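You operate a simulated robot arm through the tools that you are given. There is no shell and no other tool. Be economical: measure what you need, move in short steps, check, and stop when the job is done.

Carry out the task below with a simulated robot arm. There is one attempt and no reset: what you move stays moved.

JOB
Put the felt insert with white handle on top of the little blue capped spool.

Only the result counts: the job must be done as asked and must still hold three seconds after the hand-in. Knocking over, shifting, dropping, spilling or breaking anything else fails it.

ROBOT AND FRAMES
A 7-joint arm with a two-finger parallel gripper, fixed in place. Base frame: the origin is at the foot of the arm, x ahead of it, y to its left, z up; the work surface is at about z = 0. Lengths are in mm, angles in degrees, forces in N, time in s.
With the tool pointing down near the work surface it reaches from about 240 to 620 mm from the base axis. Its first joint turns from -66.0 to 66.0 degrees. Payload 2.6 kg.
Tool frame: the origin (TCP) lies between the finger pads and is the grasp point; the fingertips stand 30 mm ahead of it; z points along the fingers, y is the line along which they close. The gripper opens to 94 mm. The fingers are 28 mm wide and 10 mm thick; the gripper's body (50 by 96 mm) begins 55 mm behind the TCP.
Orientation is told as [roll, pitch, yaw] about the base's x, y, z axes, in that order, counted from this pose: with the fingers straight down and closing along the base's y, the tool's x points along the base's -x, its y along +y and its z along -z.

CONTROLS
- The arm moves only by the tool play_rows. Its argument "increments" is a list of rows, each a list of 4 numbers: the shift along the tool's x, y, z in units of 100 mm (1.0 is 100 mm), then the turn about the tool's z in units of 90 degrees (1.0 is 90 degrees). In form: [[dx, dy, dz, twist], ...]. A call has 1 to 12 rows; each row is the pose to reach, as a shift and turn from the pose commanded when the call began, along the tool's axes at that moment. "gripper" is the closure, from 0 (fully open) to 1 (shut), set as the call begins (left out, the last holds). A call with a number of a shift or a turn outside -1 to 1 is refused whole. A row lasts 0.2 s, in which the tool goes at most 50 mm and 8.6 degrees; a call with a longer step from one row to the next is refused whole, and so is a gripper value outside its range. Where a pose cannot be reached the arm comes as near as it can. A force on the tool above 40 N (or 10 N above the force at the start of the call, whichever is more), or a blocked arm, ends the call early, and 0.2 s more pass. Each finger travels about 72 mm/s and halts on what it meets, pressing with about 33 N; the grip force reading is that of the motor and also rises with nothing between the fingers. The clock runs only during rows and for 0.2 s after the last one: add rows that repeat a pose to give the fingers time. The reply holds the time, the measured pose of the TCP, the force on the tool along the base axes, the opening and the grip force, in the units named above and with some noise, and new pictures: "show" is both (left out), scene, wrist or none.
- Cameras (640 x 400 px; columns grow to the right, rows downward): "scene" is fixed at [44.9, 441.3, 572.4]; the picture's right is [-0.72, -0.70, 0.00], its down [-0.33, 0.34, -0.88] and it looks along [0.62, -0.63, -0.47] (base axes); focal length 322 px, centre (320, 200). "wrist" rides on the gripper at [-37, 0, -58] in the tool frame; the picture's right is [0.00, -1.00, 0.00], its down [0.97, 0.00, -0.24] and it looks along [0.24, 0.00, 0.97] (tool axes); focal length 218 px, centre (320, 200). There is no depth. A picture from a camera that has moved, and an enlarged one, comes with that camera's place and axes in the base frame and with its lens. The place of the scene camera against the robot may be out by one fixed shift of up to 12 mm in any direction.
- inspect(camera, box): a new picture of the part [left, top, right, bottom] of that camera's present view, enlarged. The clock stands still meanwhile.
- sign_off(): hands the job in; it is judged then, once.

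Go step by step. Nothing tells you positions but the pictures and the camera data: compare them with the known pose of the tool, close in by small moves and look again before you grip or let go. The budget is 90 turns and 170 pictures, counting those below and the enlarged ones. Unless the task says otherwise, let go and move clear before handing in, and close with one line.

The tools are called after "Call:" as a command line: name --pt "numbers of a row" for each row, then --argument value for the rest, lists and objects as JSON in quotes. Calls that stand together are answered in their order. play_rows: Moves the arm, as the interface text tells. Its arguments: {"type":"object","properties":{"increments":{"type":"array","items":{"type":"array","items":{"type":"number"}}},"gripper":{"type":"number"},"show":{"type":"string","enum":["both","scene","wrist","none"]}},"required":["increments"]} The other tools are called the same way: inspect (camera, box) takes an enlarged picture of a part of a camera's view; sign_off () hands the job in.

At the start:

```text
time_s: 0.0
eef_pos: [427.6, -8.9, 329.9]
tcp_rot: [0.0, 0.1, 0.0]
force: [-0.4, 0.3, -0.3]
opening: 93.9
gripper_force: 0.1
```

scene: 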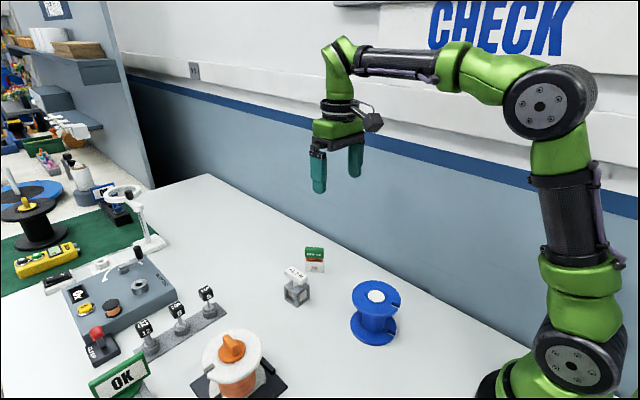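
wrist: 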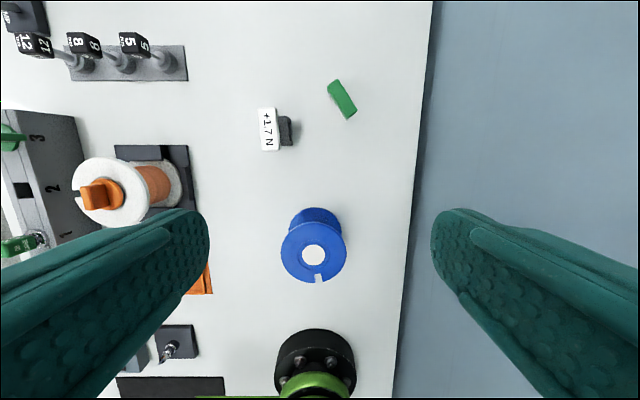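

I see a blue spool, an orange spool, a small clear/grey block with a white label and a green block. I'll enlarge the views to find the felt insert with the white handle.

Call:
inspect --camera "scene" --box '[260, 230, 420, 350]'

Call:
inspect --camera "scene" --box '[40, 230, 290, 400]'

Call:
inspect --camera "wrist" --box '[220, 60, 400, 300]'

```text
3.33 times, centred on (340, 290) of scene
camera zoom: at [44.9, 441.3, 572.4], right [-0.72, -0.7, 0.0], down [-0.33, 0.34, -0.88], along [0.62, -0.63, -0.47], focal length 1075 px, centre (253, -100)
```

zoom: 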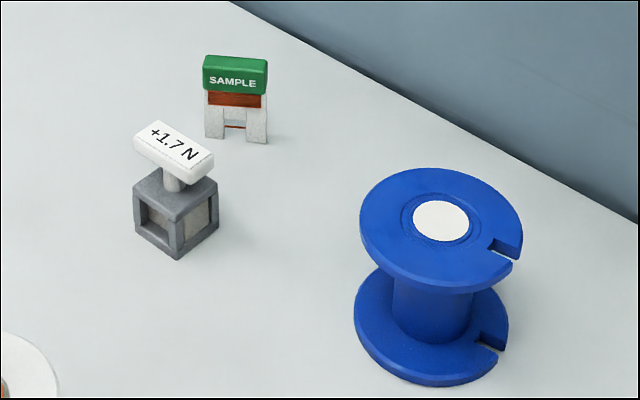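

```text
2.35 times, centred on (165, 315) of scene
camera zoom: at [44.9, 441.3, 572.4], right [-0.72, -0.7, 0.0], down [-0.33, 0.34, -0.88], along [0.62, -0.63, -0.47], focal length 759 px, centre (685, -71)
```

zoom: 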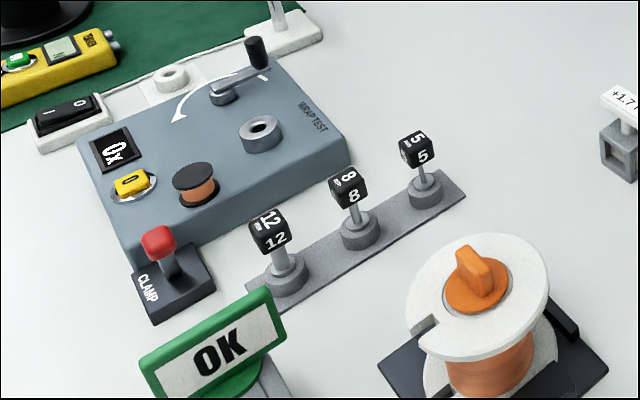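

```text
1.67 times, centred on (310, 180) of wrist
camera zoom: at [465.0, -9.0, 388.0], right [0.0, -1.0, 0.0], down [-0.97, 0.0, 0.24], along [-0.24, 0.0, -0.97], focal length 364 px, centre (337, 233)
```

zoom: 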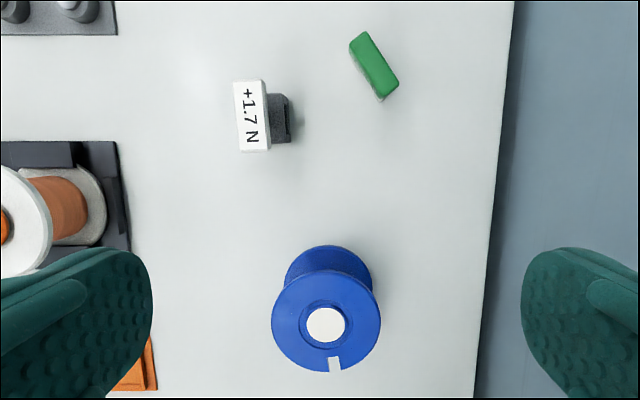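

The best candidate is the grey-framed block with the white "+1.7 N" handle. I'll check the rest of the wrist view for other candidates.

Call:
inspect --camera "wrist" --box '[0, 0, 240, 150]'

Call:
inspect --camera "wrist" --box '[0, 100, 240, 400]'

Call:
inspect --camera "scene" --box '[270, 230, 350, 320]'

```text
2.67 times, centred on (120, 75) of wrist
camera zoom: at [465.0, -9.0, 388.0], right [0.0, -1.0, 0.0], down [-0.97, 0.0, 0.24], along [-0.24, 0.0, -0.97], focal length 582 px, centre (853, 533)
```

zoom: 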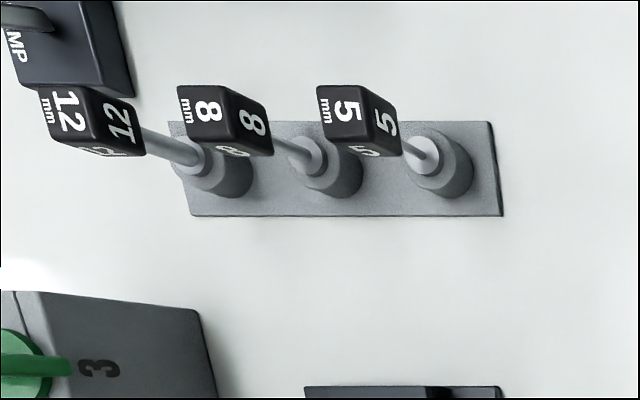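

```text
1.33 times, centred on (120, 250) of wrist
camera zoom: at [465.0, -9.0, 388.0], right [0.0, -1.0, 0.0], down [-0.97, 0.0, 0.24], along [-0.24, 0.0, -0.97], focal length 291 px, centre (587, 133)
```

zoom: 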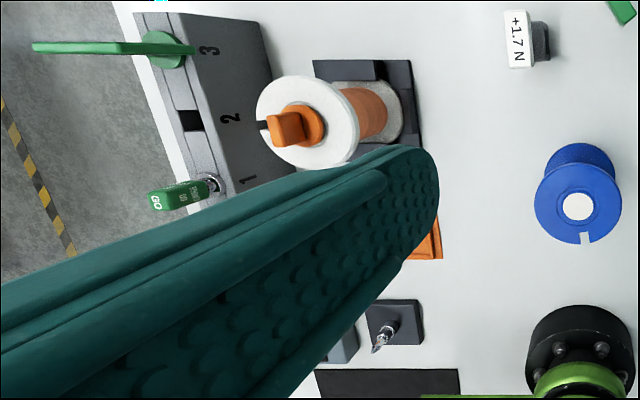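

```text
4.44 times, centred on (310, 275) of scene
camera zoom: at [44.9, 441.3, 572.4], right [-0.72, -0.7, 0.0], down [-0.33, 0.34, -0.88], along [0.62, -0.63, -0.47], focal length 1434 px, centre (364, -133)
```

zoom: 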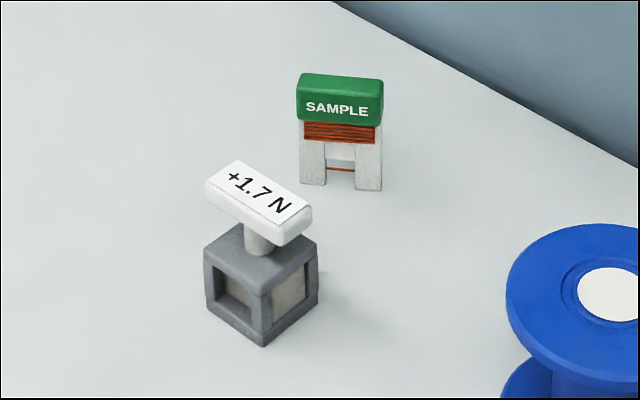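

The target is the "+1.7 N" insert, with its handle near (485, 66) and its top at z≈75. I'll move above it for a closer look.

Call:
play_rows --pt "-0.14 0.19 0.3 0" --pt "-0.28 0.38 0.6 0" --pt "-0.42 0.56 0.9 0" --pt "-0.55 0.75 1.0 0" --pt "-0.55 0.75 1.0 0" --gripper 0

```text
time_s: 1.2
eef_pos: [481.0, 66.0, 231.0]
tcp_rot: [0.0, 0.0, 0.0]
force: [-0.4, -0.2, -0.1]
opening: 93.8
gripper_force: 0.0
camera wrist: at [520.5, 66.7, 289.0], right [0.0, -1.0, 0.0], down [-0.97, 0.0, 0.24], along [-0.24, 0.0, -0.97], focal length 218 px, centre (320, 200)
```

scene: 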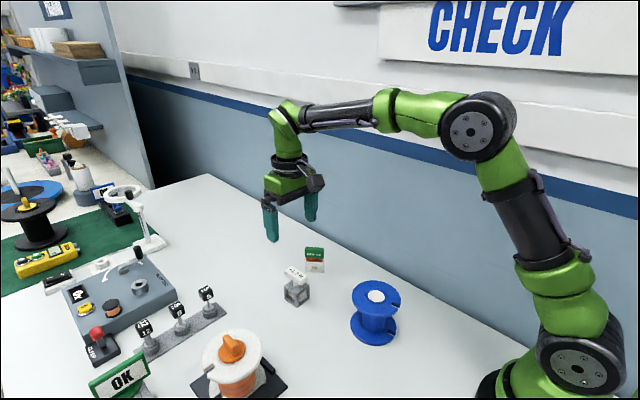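
wrist: 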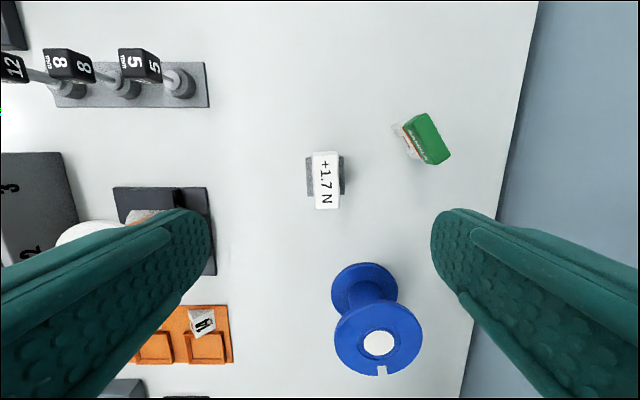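

Call:
inspect --camera "wrist" --box '[280, 130, 380, 220]'

Call:
inspect --camera "wrist" --box '[310, 250, 440, 390]'

```text
4.44 times, centred on (330, 175) of wrist
camera zoom: at [520.5, 66.7, 289.0], right [0.0, -1.0, 0.0], down [-0.97, 0.0, 0.24], along [-0.24, 0.0, -0.97], focal length 970 px, centre (276, 311)
```

zoom: 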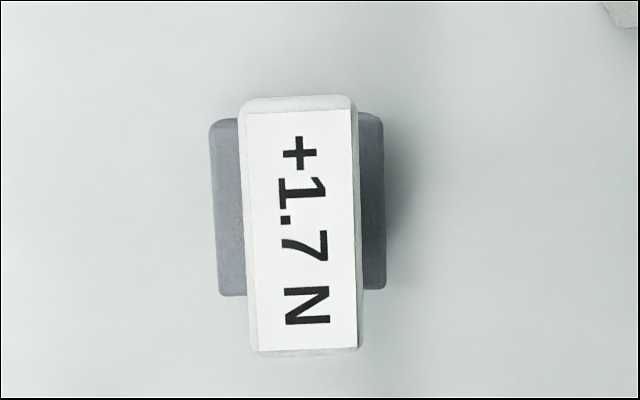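

```text
2.86 times, centred on (375, 320) of wrist
camera zoom: at [520.5, 66.7, 289.0], right [0.0, -1.0, 0.0], down [-0.97, 0.0, 0.24], along [-0.24, 0.0, -0.97], focal length 624 px, centre (163, -143)
```

zoom: 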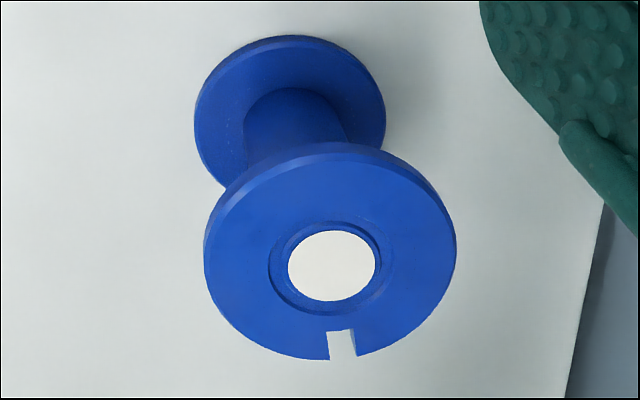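

The handle's centre is near (486, 61), its top is at about z=76, and it's turned about 2.5°. The base is roughly 42 mm wide. I'll align with it and come partway down.

Call:
play_rows --pt "-0.01 -0.02 0.33 -0.01" --pt "-0.02 -0.04 0.66 -0.02" --pt "-0.035 -0.05 1.0 -0.028" --pt "-0.035 -0.05 1.0 -0.028"

Call:
inspect --camera "scene" --box '[240, 220, 360, 320]'

```text
time_s: 2.2
eef_pos: [485.3, 64.0, 130.4]
tcp_rot: [0.0, 0.1, 2.5]
force: [0.3, 0.6, -1.2]
opening: 94.0
gripper_force: 0.1
camera wrist: at [523.2, 64.8, 188.7], right [0.04, -1.0, 0.0], down [-0.97, -0.04, 0.24], along [-0.24, -0.01, -0.97], focal length 218 px, centre (320, 200)
```

scene: 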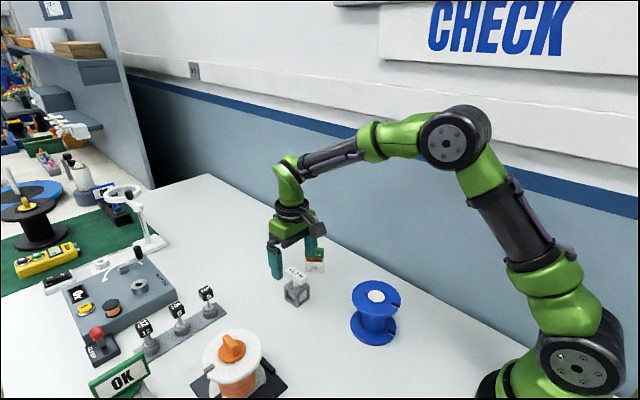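
wrist: 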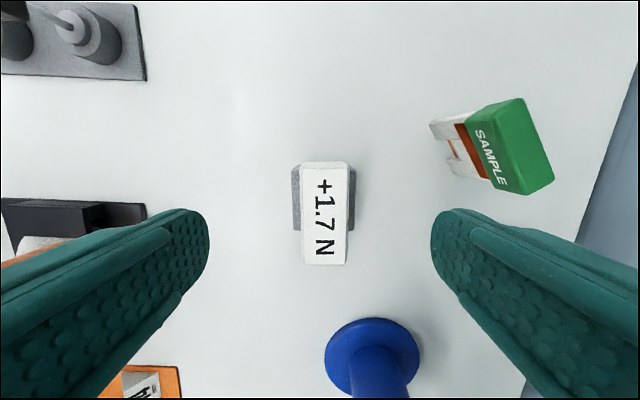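

```text
4.00 times, centred on (300, 270) of scene
camera zoom: at [44.9, 441.3, 572.4], right [-0.72, -0.7, 0.0], down [-0.33, 0.34, -0.88], along [0.62, -0.63, -0.47], focal length 1290 px, centre (400, -80)
```

zoom: 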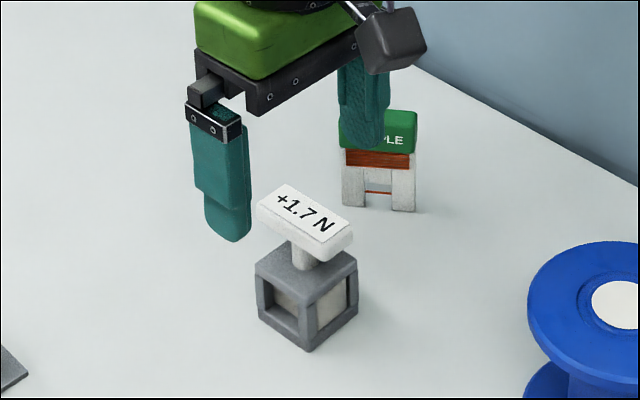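

The handle sits about 2–3 mm toward -y of the tool centre. I'll enlarge it to pin down its height.

Call:
inspect --camera "wrist" --box '[270, 145, 380, 275]'

```text
3.08 times, centred on (325, 210) of wrist
camera zoom: at [523.2, 64.8, 188.7], right [0.04, -1.0, 0.0], down [-0.97, -0.04, 0.24], along [-0.24, -0.01, -0.97], focal length 672 px, centre (305, 169)
```

zoom: 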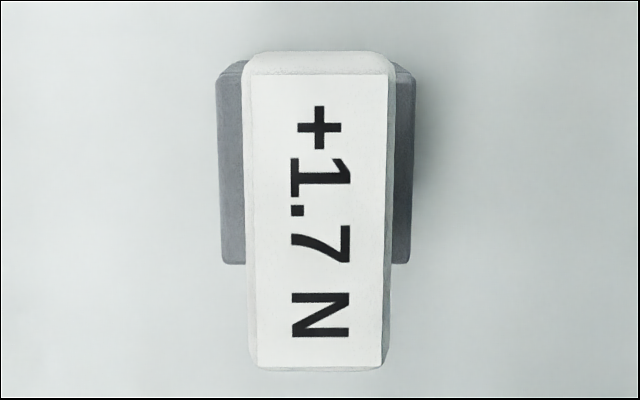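

The handle top is at z≈75 and the base top near 38. I'll go down to TCP z≈77, which leaves the tips at 47 above the base, and then check before closing.

Call:
play_rows --pt "-0.02 -0.028 0.1 0" --pt "-0.02 -0.028 0.25 0" --pt "-0.02 -0.028 0.4 0" --pt "-0.02 -0.028 0.53 0" --pt "-0.02 -0.028 0.53 0"

Call:
inspect --camera "scene" --box '[240, 220, 360, 320]'

```text
time_s: 3.4
eef_pos: [486.9, 57.5, 77.6]
tcp_rot: [0.0, 0.0, 2.4]
force: [0.3, -0.8, 0.0]
opening: 94.0
gripper_force: 0.1
camera wrist: at [525.8, 60.3, 134.8], right [0.04, -1.0, 0.0], down [-0.97, -0.04, 0.24], along [-0.24, -0.01, -0.97], focal length 218 px, centre (320, 200)
```

scene: 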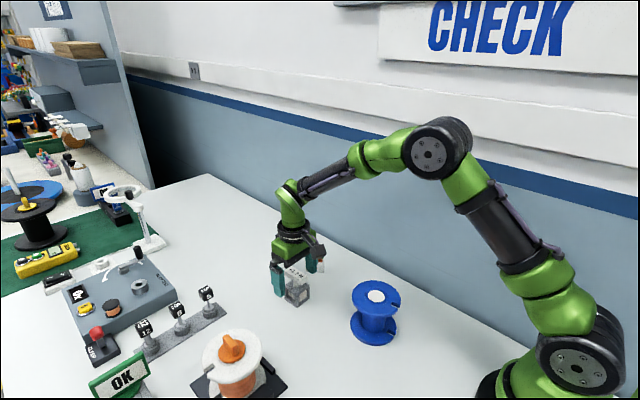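
wrist: 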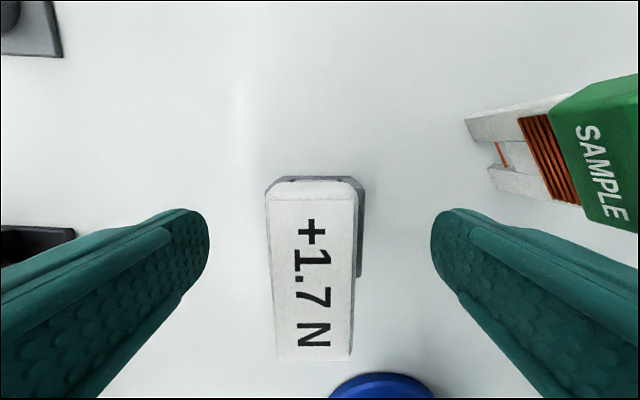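

```text
4.00 times, centred on (300, 270) of scene
camera zoom: at [44.9, 441.3, 572.4], right [-0.72, -0.7, 0.0], down [-0.33, 0.34, -0.88], along [0.62, -0.63, -0.47], focal length 1290 px, centre (400, -80)
```

zoom: 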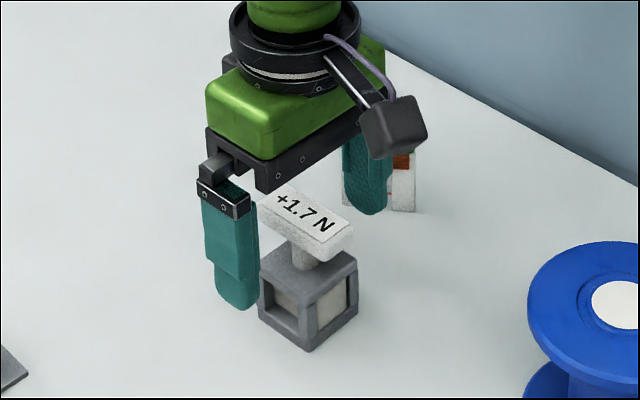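

The handle is now about 2.5 mm toward +y and the tips clear the base. I'll correct by that amount and rise 1.5 mm.

Call:
play_rows --pt "0 0.025 -0.015 0" --pt "0 0.025 -0.015 0" --pt "0 0.025 -0.015 0" --pt "0 0.025 -0.015 0" --show "wrist"

```text
time_s: 4.4
eef_pos: [487.9, 60.0, 78.8]
tcp_rot: [0.1, -0.1, 2.5]
force: [0.3, -0.4, 0.4]
opening: 94.0
gripper_force: 0.1
camera wrist: at [525.1, 62.2, 136.3], right [0.04, -1.0, 0.0], down [-0.97, -0.04, 0.24], along [-0.24, -0.01, -0.97], focal length 218 px, centre (320, 200)
```

wrist: 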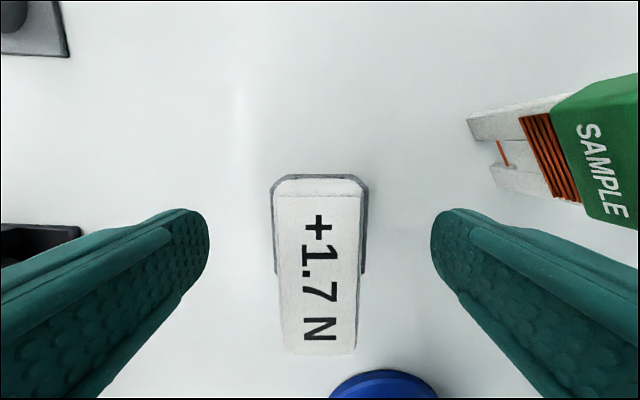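

The handle is centred between the fingers, so I'm closing the gripper.

Call:
play_rows --pt "0 0 0 0" --pt "0 0 0 0" --pt "0 0 0 0" --pt "0 0 0 0" --pt "0 0 0 0" --gripper 1

Call:
inspect --camera "scene" --box '[240, 220, 360, 320]'

```text
time_s: 5.6
eef_pos: [488.2, 59.6, 79.3]
tcp_rot: [-0.1, 0.1, 2.5]
force: [0.5, 1.0, -0.6]
opening: 29.6
gripper_force: 32.9
camera wrist: at [525.1, 62.2, 136.3], right [0.04, -1.0, 0.0], down [-0.97, -0.04, 0.24], along [-0.24, -0.01, -0.97], focal length 218 px, centre (320, 200)
```

scene: 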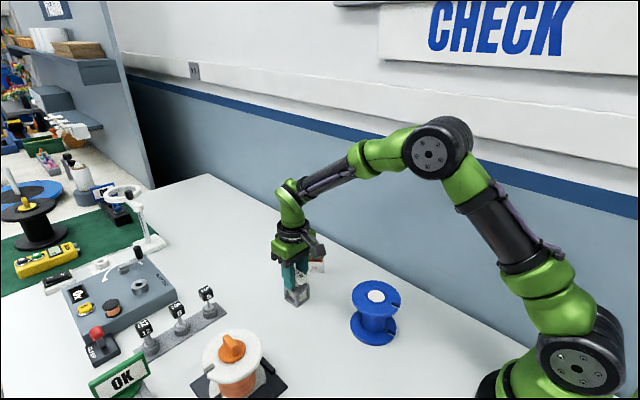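
wrist: 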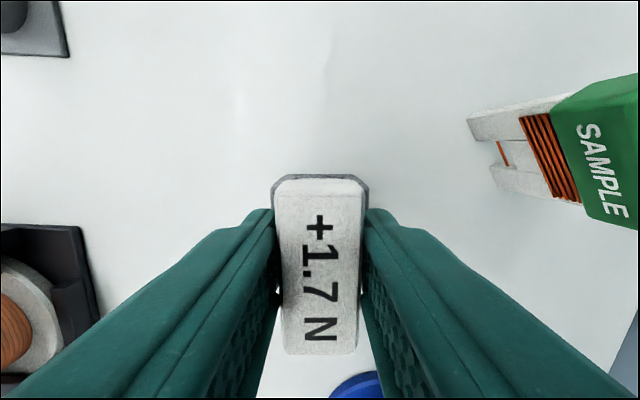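

```text
4.00 times, centred on (300, 270) of scene
camera zoom: at [44.9, 441.3, 572.4], right [-0.72, -0.7, 0.0], down [-0.33, 0.34, -0.88], along [0.62, -0.63, -0.47], focal length 1290 px, centre (400, -80)
```

zoom: 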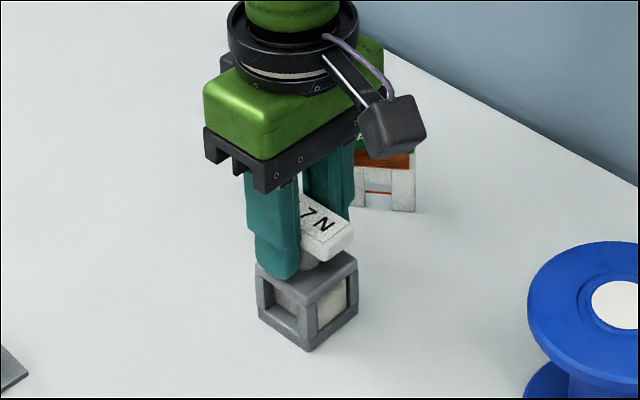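

The grip holds the handle at 33 N. From the two wrist views I put the blue spool's cap at about (307, 0, 90). Next I lift straight up.

Call:
play_rows --pt "0 0 -0.1 0" --pt "0 0 -0.3 0" --pt "0 0 -0.6 0" --pt "0 0 -0.95 0" --pt "0 0 -1.0 0" --show "scene"

```text
time_s: 6.8
eef_pos: [485.6, 59.5, 177.8]
tcp_rot: [0.0, 0.0, 2.5]
force: [0.2, 0.8, -0.5]
opening: 29.9
gripper_force: 32.9
```

scene: 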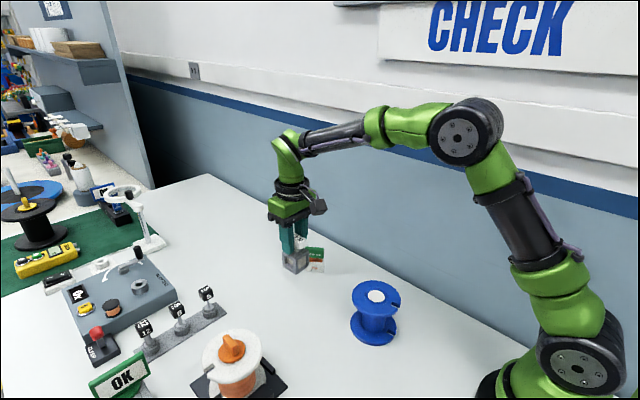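

The insert is held and lifted. Next I rise a bit more and move toward the spool.

Call:
play_rows --pt "0.1 -0.03 -0.3 0" --pt "0.3 -0.1 -0.5 0" --pt "0.55 -0.18 -0.6 0" --pt "0.8 -0.24 -0.6 0" --pt "0.92 -0.265 -0.6 0" --pt "0.92 -0.265 -0.6 0"

```text
time_s: 8.2
eef_pos: [396.6, 28.6, 237.9]
tcp_rot: [0.0, 0.0, 2.5]
force: [0.8, 0.7, -1.4]
opening: 30.0
gripper_force: 32.7
camera wrist: at [435.0, 31.1, 296.2], right [0.04, -1.0, 0.0], down [-0.97, -0.04, 0.24], along [-0.24, -0.01, -0.97], focal length 218 px, centre (320, 200)
```

scene: 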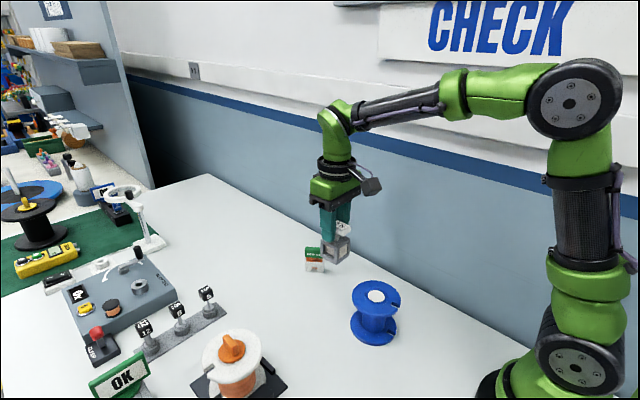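
wrist: 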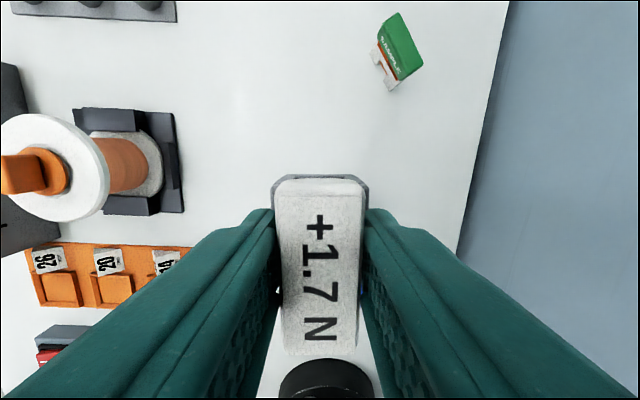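

I'm continuing to a point above the spool's centre.

Call:
play_rows --pt "0.2 -0.06 0 0" --pt "0.5 -0.15 0 0" --pt "0.8 -0.23 0 0" --pt "0.915 -0.263 0 0" --pt "0.915 -0.263 0 0" --pt "0.915 -0.263 0 0"

Call:
inspect --camera "scene" --box '[310, 190, 470, 350]'

```text
time_s: 9.6
eef_pos: [306.1, -1.7, 238.7]
tcp_rot: [0.0, 0.1, 2.4]
force: [-0.2, 0.1, -1.4]
opening: 29.7
gripper_force: 32.7
camera wrist: at [344.1, 0.7, 296.7], right [0.04, -1.0, 0.0], down [-0.97, -0.04, 0.24], along [-0.24, -0.01, -0.97], focal length 218 px, centre (320, 200)
```

scene: 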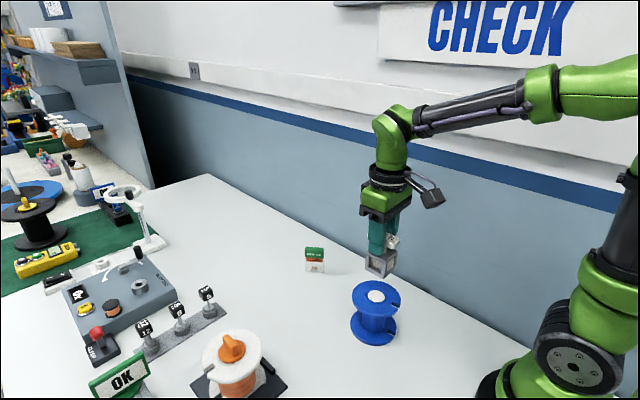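
wrist: 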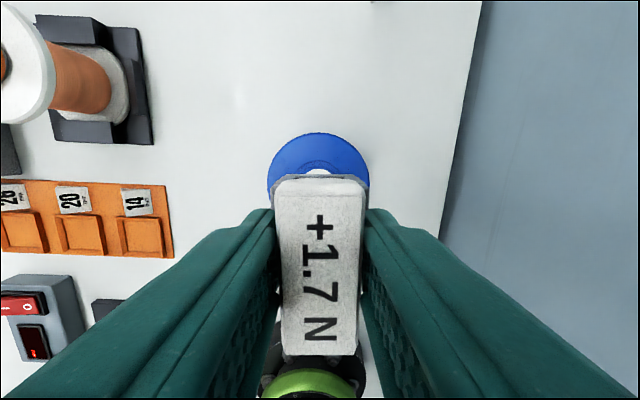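

```text
2.50 times, centred on (390, 270) of scene
camera zoom: at [44.9, 441.3, 572.4], right [-0.72, -0.7, 0.0], down [-0.33, 0.34, -0.88], along [0.62, -0.63, -0.47], focal length 806 px, centre (145, 25)
```

zoom: 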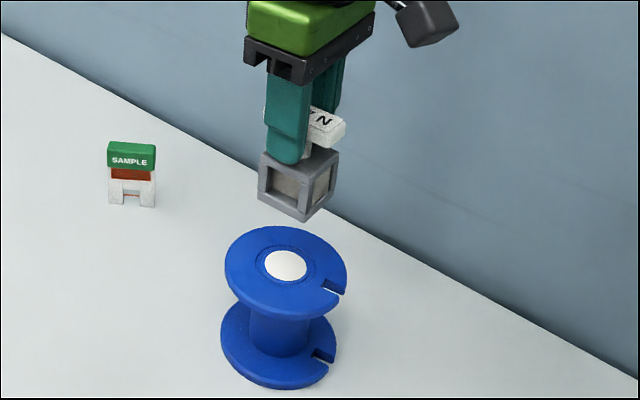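

The insert is nearly centred, about 1–2 mm off. I'll correct that and come down to about 20 mm above the cap.

Call:
play_rows --pt "-0.01 0.014 0.15 0" --pt "-0.01 0.014 0.3 0" --pt "-0.01 0.014 0.42 0" --pt "-0.01 0.014 0.5 0" --pt "-0.01 0.014 0.5 0" --pt "-0.01 0.014 0.5 0"

Call:
inspect --camera "scene" --box '[320, 230, 440, 350]'

```text
time_s: 11.0
eef_pos: [307.2, -0.4, 188.4]
tcp_rot: [0.0, 0.0, 2.5]
force: [0.4, 0.1, -1.1]
opening: 29.6
gripper_force: 32.8
camera wrist: at [345.1, 2.7, 246.3], right [0.04, -1.0, 0.0], down [-0.97, -0.04, 0.24], along [-0.24, -0.01, -0.97], focal length 218 px, centre (320, 200)
```

scene: 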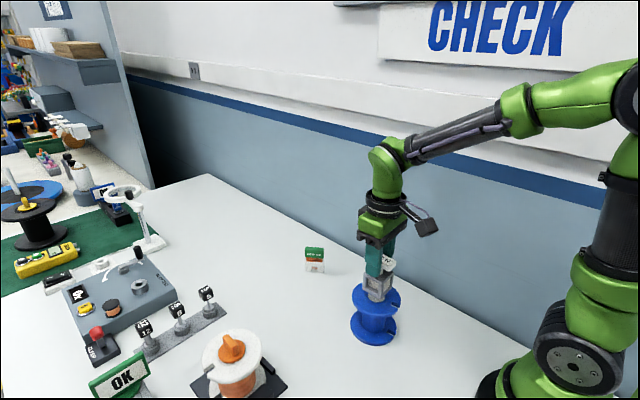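
wrist: 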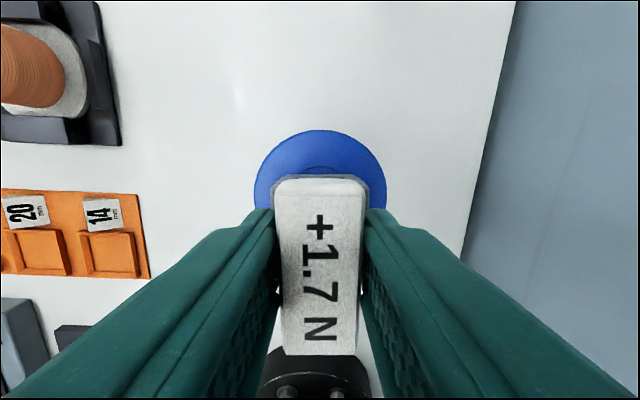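

```text
3.33 times, centred on (380, 290) of scene
camera zoom: at [44.9, 441.3, 572.4], right [-0.72, -0.7, 0.0], down [-0.33, 0.34, -0.88], along [0.62, -0.63, -0.47], focal length 1075 px, centre (120, -100)
```

zoom: 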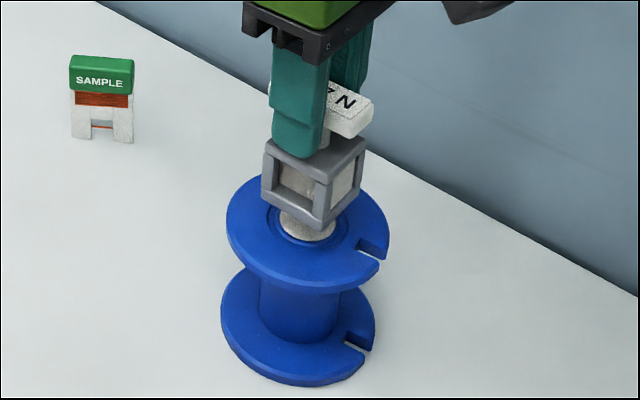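

The insert is centred over the cap within about 1 mm. I'll come down slowly, with the force stop as a guard.

Call:
play_rows --pt "0 0 0.04 0" --pt "0 0 0.08 0" --pt "0 0 0.11 0" --pt "0 0 0.13 0" --pt "0 0 0.14 0" --pt "0 0 0.15 0" --pt "0 0 0.15 0" --show "none"

Call:
inspect --camera "scene" --box '[340, 250, 420, 350]'

```text
time_s: 12.6
eef_pos: [308.5, 0.4, 174.0]
tcp_rot: [0.0, 0.0, 2.5]
force: [0.1, -0.5, -1.1]
opening: 30.0
gripper_force: 33.2
```

```text
4.00 times, centred on (380, 300) of scene
camera zoom: at [44.9, 441.3, 572.4], right [-0.72, -0.7, 0.0], down [-0.33, 0.34, -0.88], along [0.62, -0.63, -0.47], focal length 1290 px, centre (80, -200)
```

zoom: 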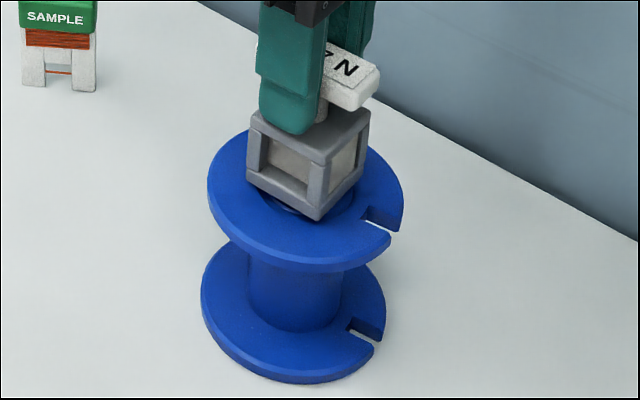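

It hasn't touched yet and is a few mm above the spool. I'm continuing in 0.8 mm steps.

Call:
play_rows --pt "0 0 0.008 0" --pt "0 0 0.016 0" --pt "0 0 0.024 0" --pt "0 0 0.032 0" --pt "0 0 0.032 0" --show "none"

Call:
inspect --camera "scene" --box '[350, 270, 410, 320]'

```text
time_s: 13.8
eef_pos: [307.2, 0.3, 170.5]
tcp_rot: [0.1, 0.0, 2.5]
force: [-0.2, 0.1, -1.6]
opening: 29.8
gripper_force: 32.8
```

```text
8.00 times, centred on (380, 295) of scene
camera zoom: at [44.9, 441.3, 572.4], right [-0.72, -0.7, 0.0], down [-0.33, 0.34, -0.88], along [0.62, -0.63, -0.47], focal length 2580 px, centre (-160, -560)
```

zoom: 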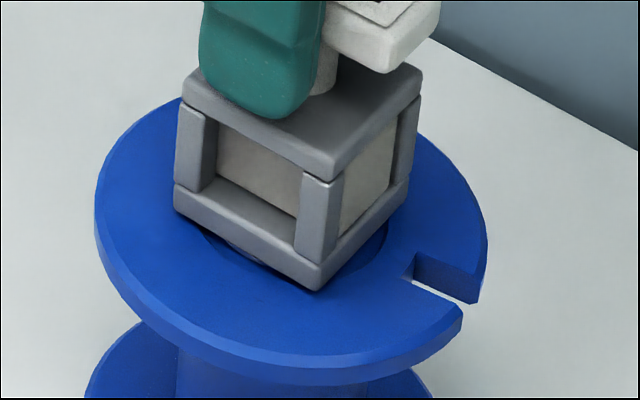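

The gap is now small, so I'm continuing gently.

Call:
play_rows --pt "0 0 0.006 0" --pt "0 0 0.012 0" --pt "0 0 0.018 0" --pt "0 0 0.018 0" --show "none"

Call:
inspect --camera "scene" --box '[350, 270, 410, 320]'

```text
time_s: 14.8
eef_pos: [308.1, 1.3, 168.6]
tcp_rot: [-0.1, 0.0, 2.5]
force: [-1.3, 0.1, 5.6]
opening: 29.9
gripper_force: 33.3
```

```text
8.00 times, centred on (380, 295) of scene
camera zoom: at [44.9, 441.3, 572.4], right [-0.72, -0.7, 0.0], down [-0.33, 0.34, -0.88], along [0.62, -0.63, -0.47], focal length 2580 px, centre (-160, -560)
```

zoom: 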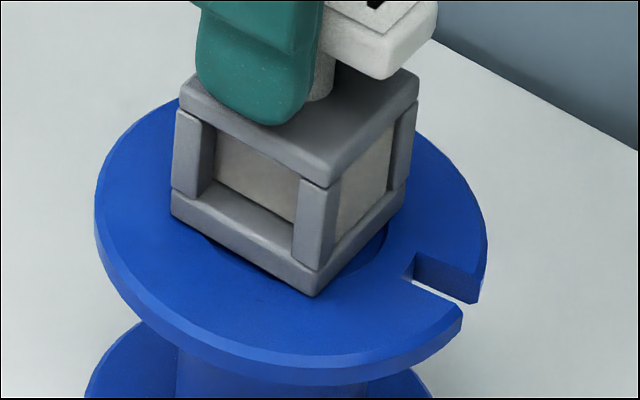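

The vertical force of +5.6 N shows contact, and the insert is resting on the spool. I'll open the gripper in place.

Call:
play_rows --pt "0 0 0 0" --pt "0 0 0 0" --pt "0 0 0 0" --gripper 0.3

```text
time_s: 15.6
eef_pos: [307.1, 0.0, 168.9]
tcp_rot: [0.0, 0.0, 2.4]
force: [0.3, -0.3, 0.0]
opening: 66.2
gripper_force: 0.0
camera wrist: at [345.3, 3.0, 225.9], right [0.04, -1.0, 0.0], down [-0.97, -0.04, 0.24], along [-0.24, -0.01, -0.97], focal length 218 px, centre (320, 200)
```

scene: 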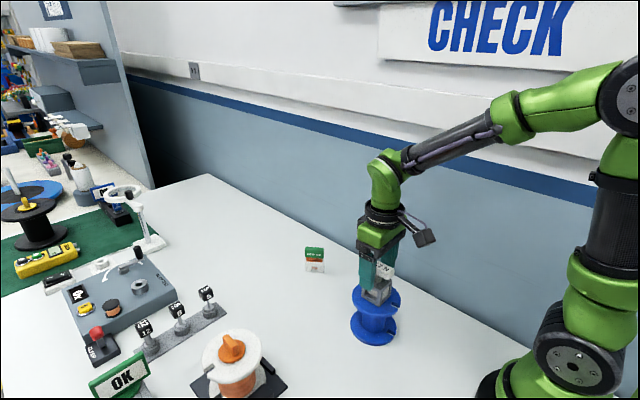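
wrist: 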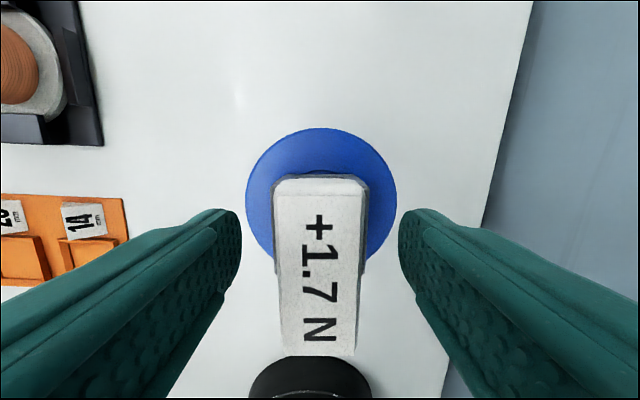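

The gripper has let go and the insert stands still. I'm moving straight up.

Call:
play_rows --pt "0 0 -0.1 0" --pt "0 0 -0.3 0" --pt "0 0 -0.6 0" --pt "0 0 -0.9 0" --pt "0 0 -1.0 0" --pt "0 0 -1.0 0"

Call:
inspect --camera "scene" --box '[320, 230, 440, 350]'

```text
time_s: 17.0
eef_pos: [307.3, -0.5, 267.6]
tcp_rot: [0.0, 0.0, 2.5]
force: [-0.3, -0.6, 1.1]
opening: 65.8
gripper_force: 0.1
camera wrist: at [345.2, 2.2, 326.1], right [0.04, -1.0, 0.0], down [-0.97, -0.04, 0.24], along [-0.24, -0.01, -0.97], focal length 218 px, centre (320, 200)
```

scene: 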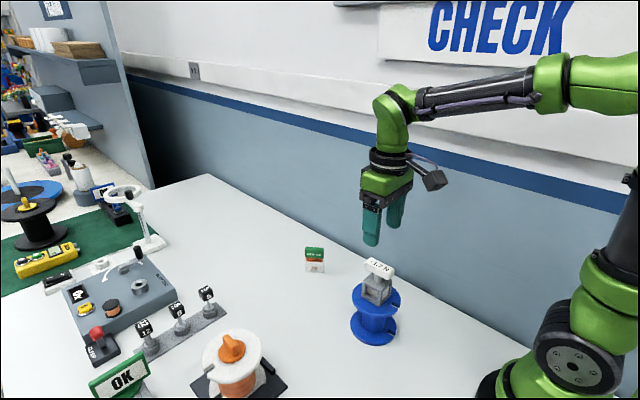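
wrist: 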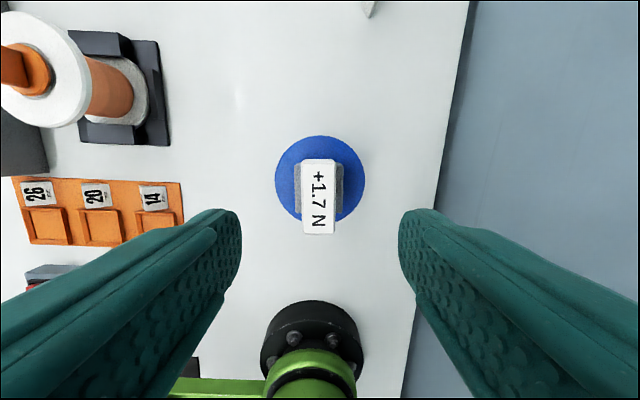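

```text
3.33 times, centred on (380, 290) of scene
camera zoom: at [44.9, 441.3, 572.4], right [-0.72, -0.7, 0.0], down [-0.33, 0.34, -0.88], along [0.62, -0.63, -0.47], focal length 1075 px, centre (120, -100)
```

zoom: 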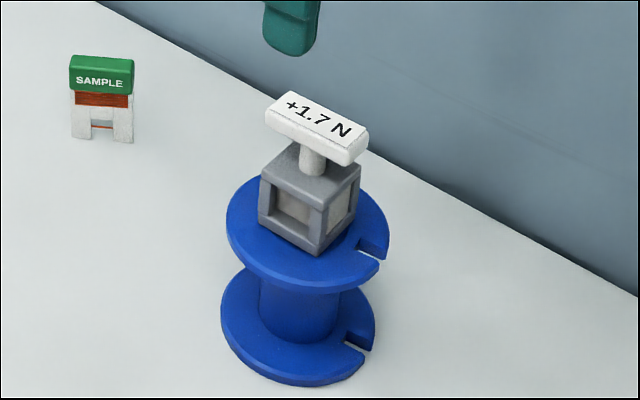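

The insert stands upright and centred on the blue spool, and the gripper is clear, so I'm handing in.

Call:
sign_off

```text
The job is handed in.
```

The felt insert with the white "+1.7 N" handle is standing upright and centred on top of the blue capped spool; nothing else was touched, the gripper is clear, and the job is handed in.
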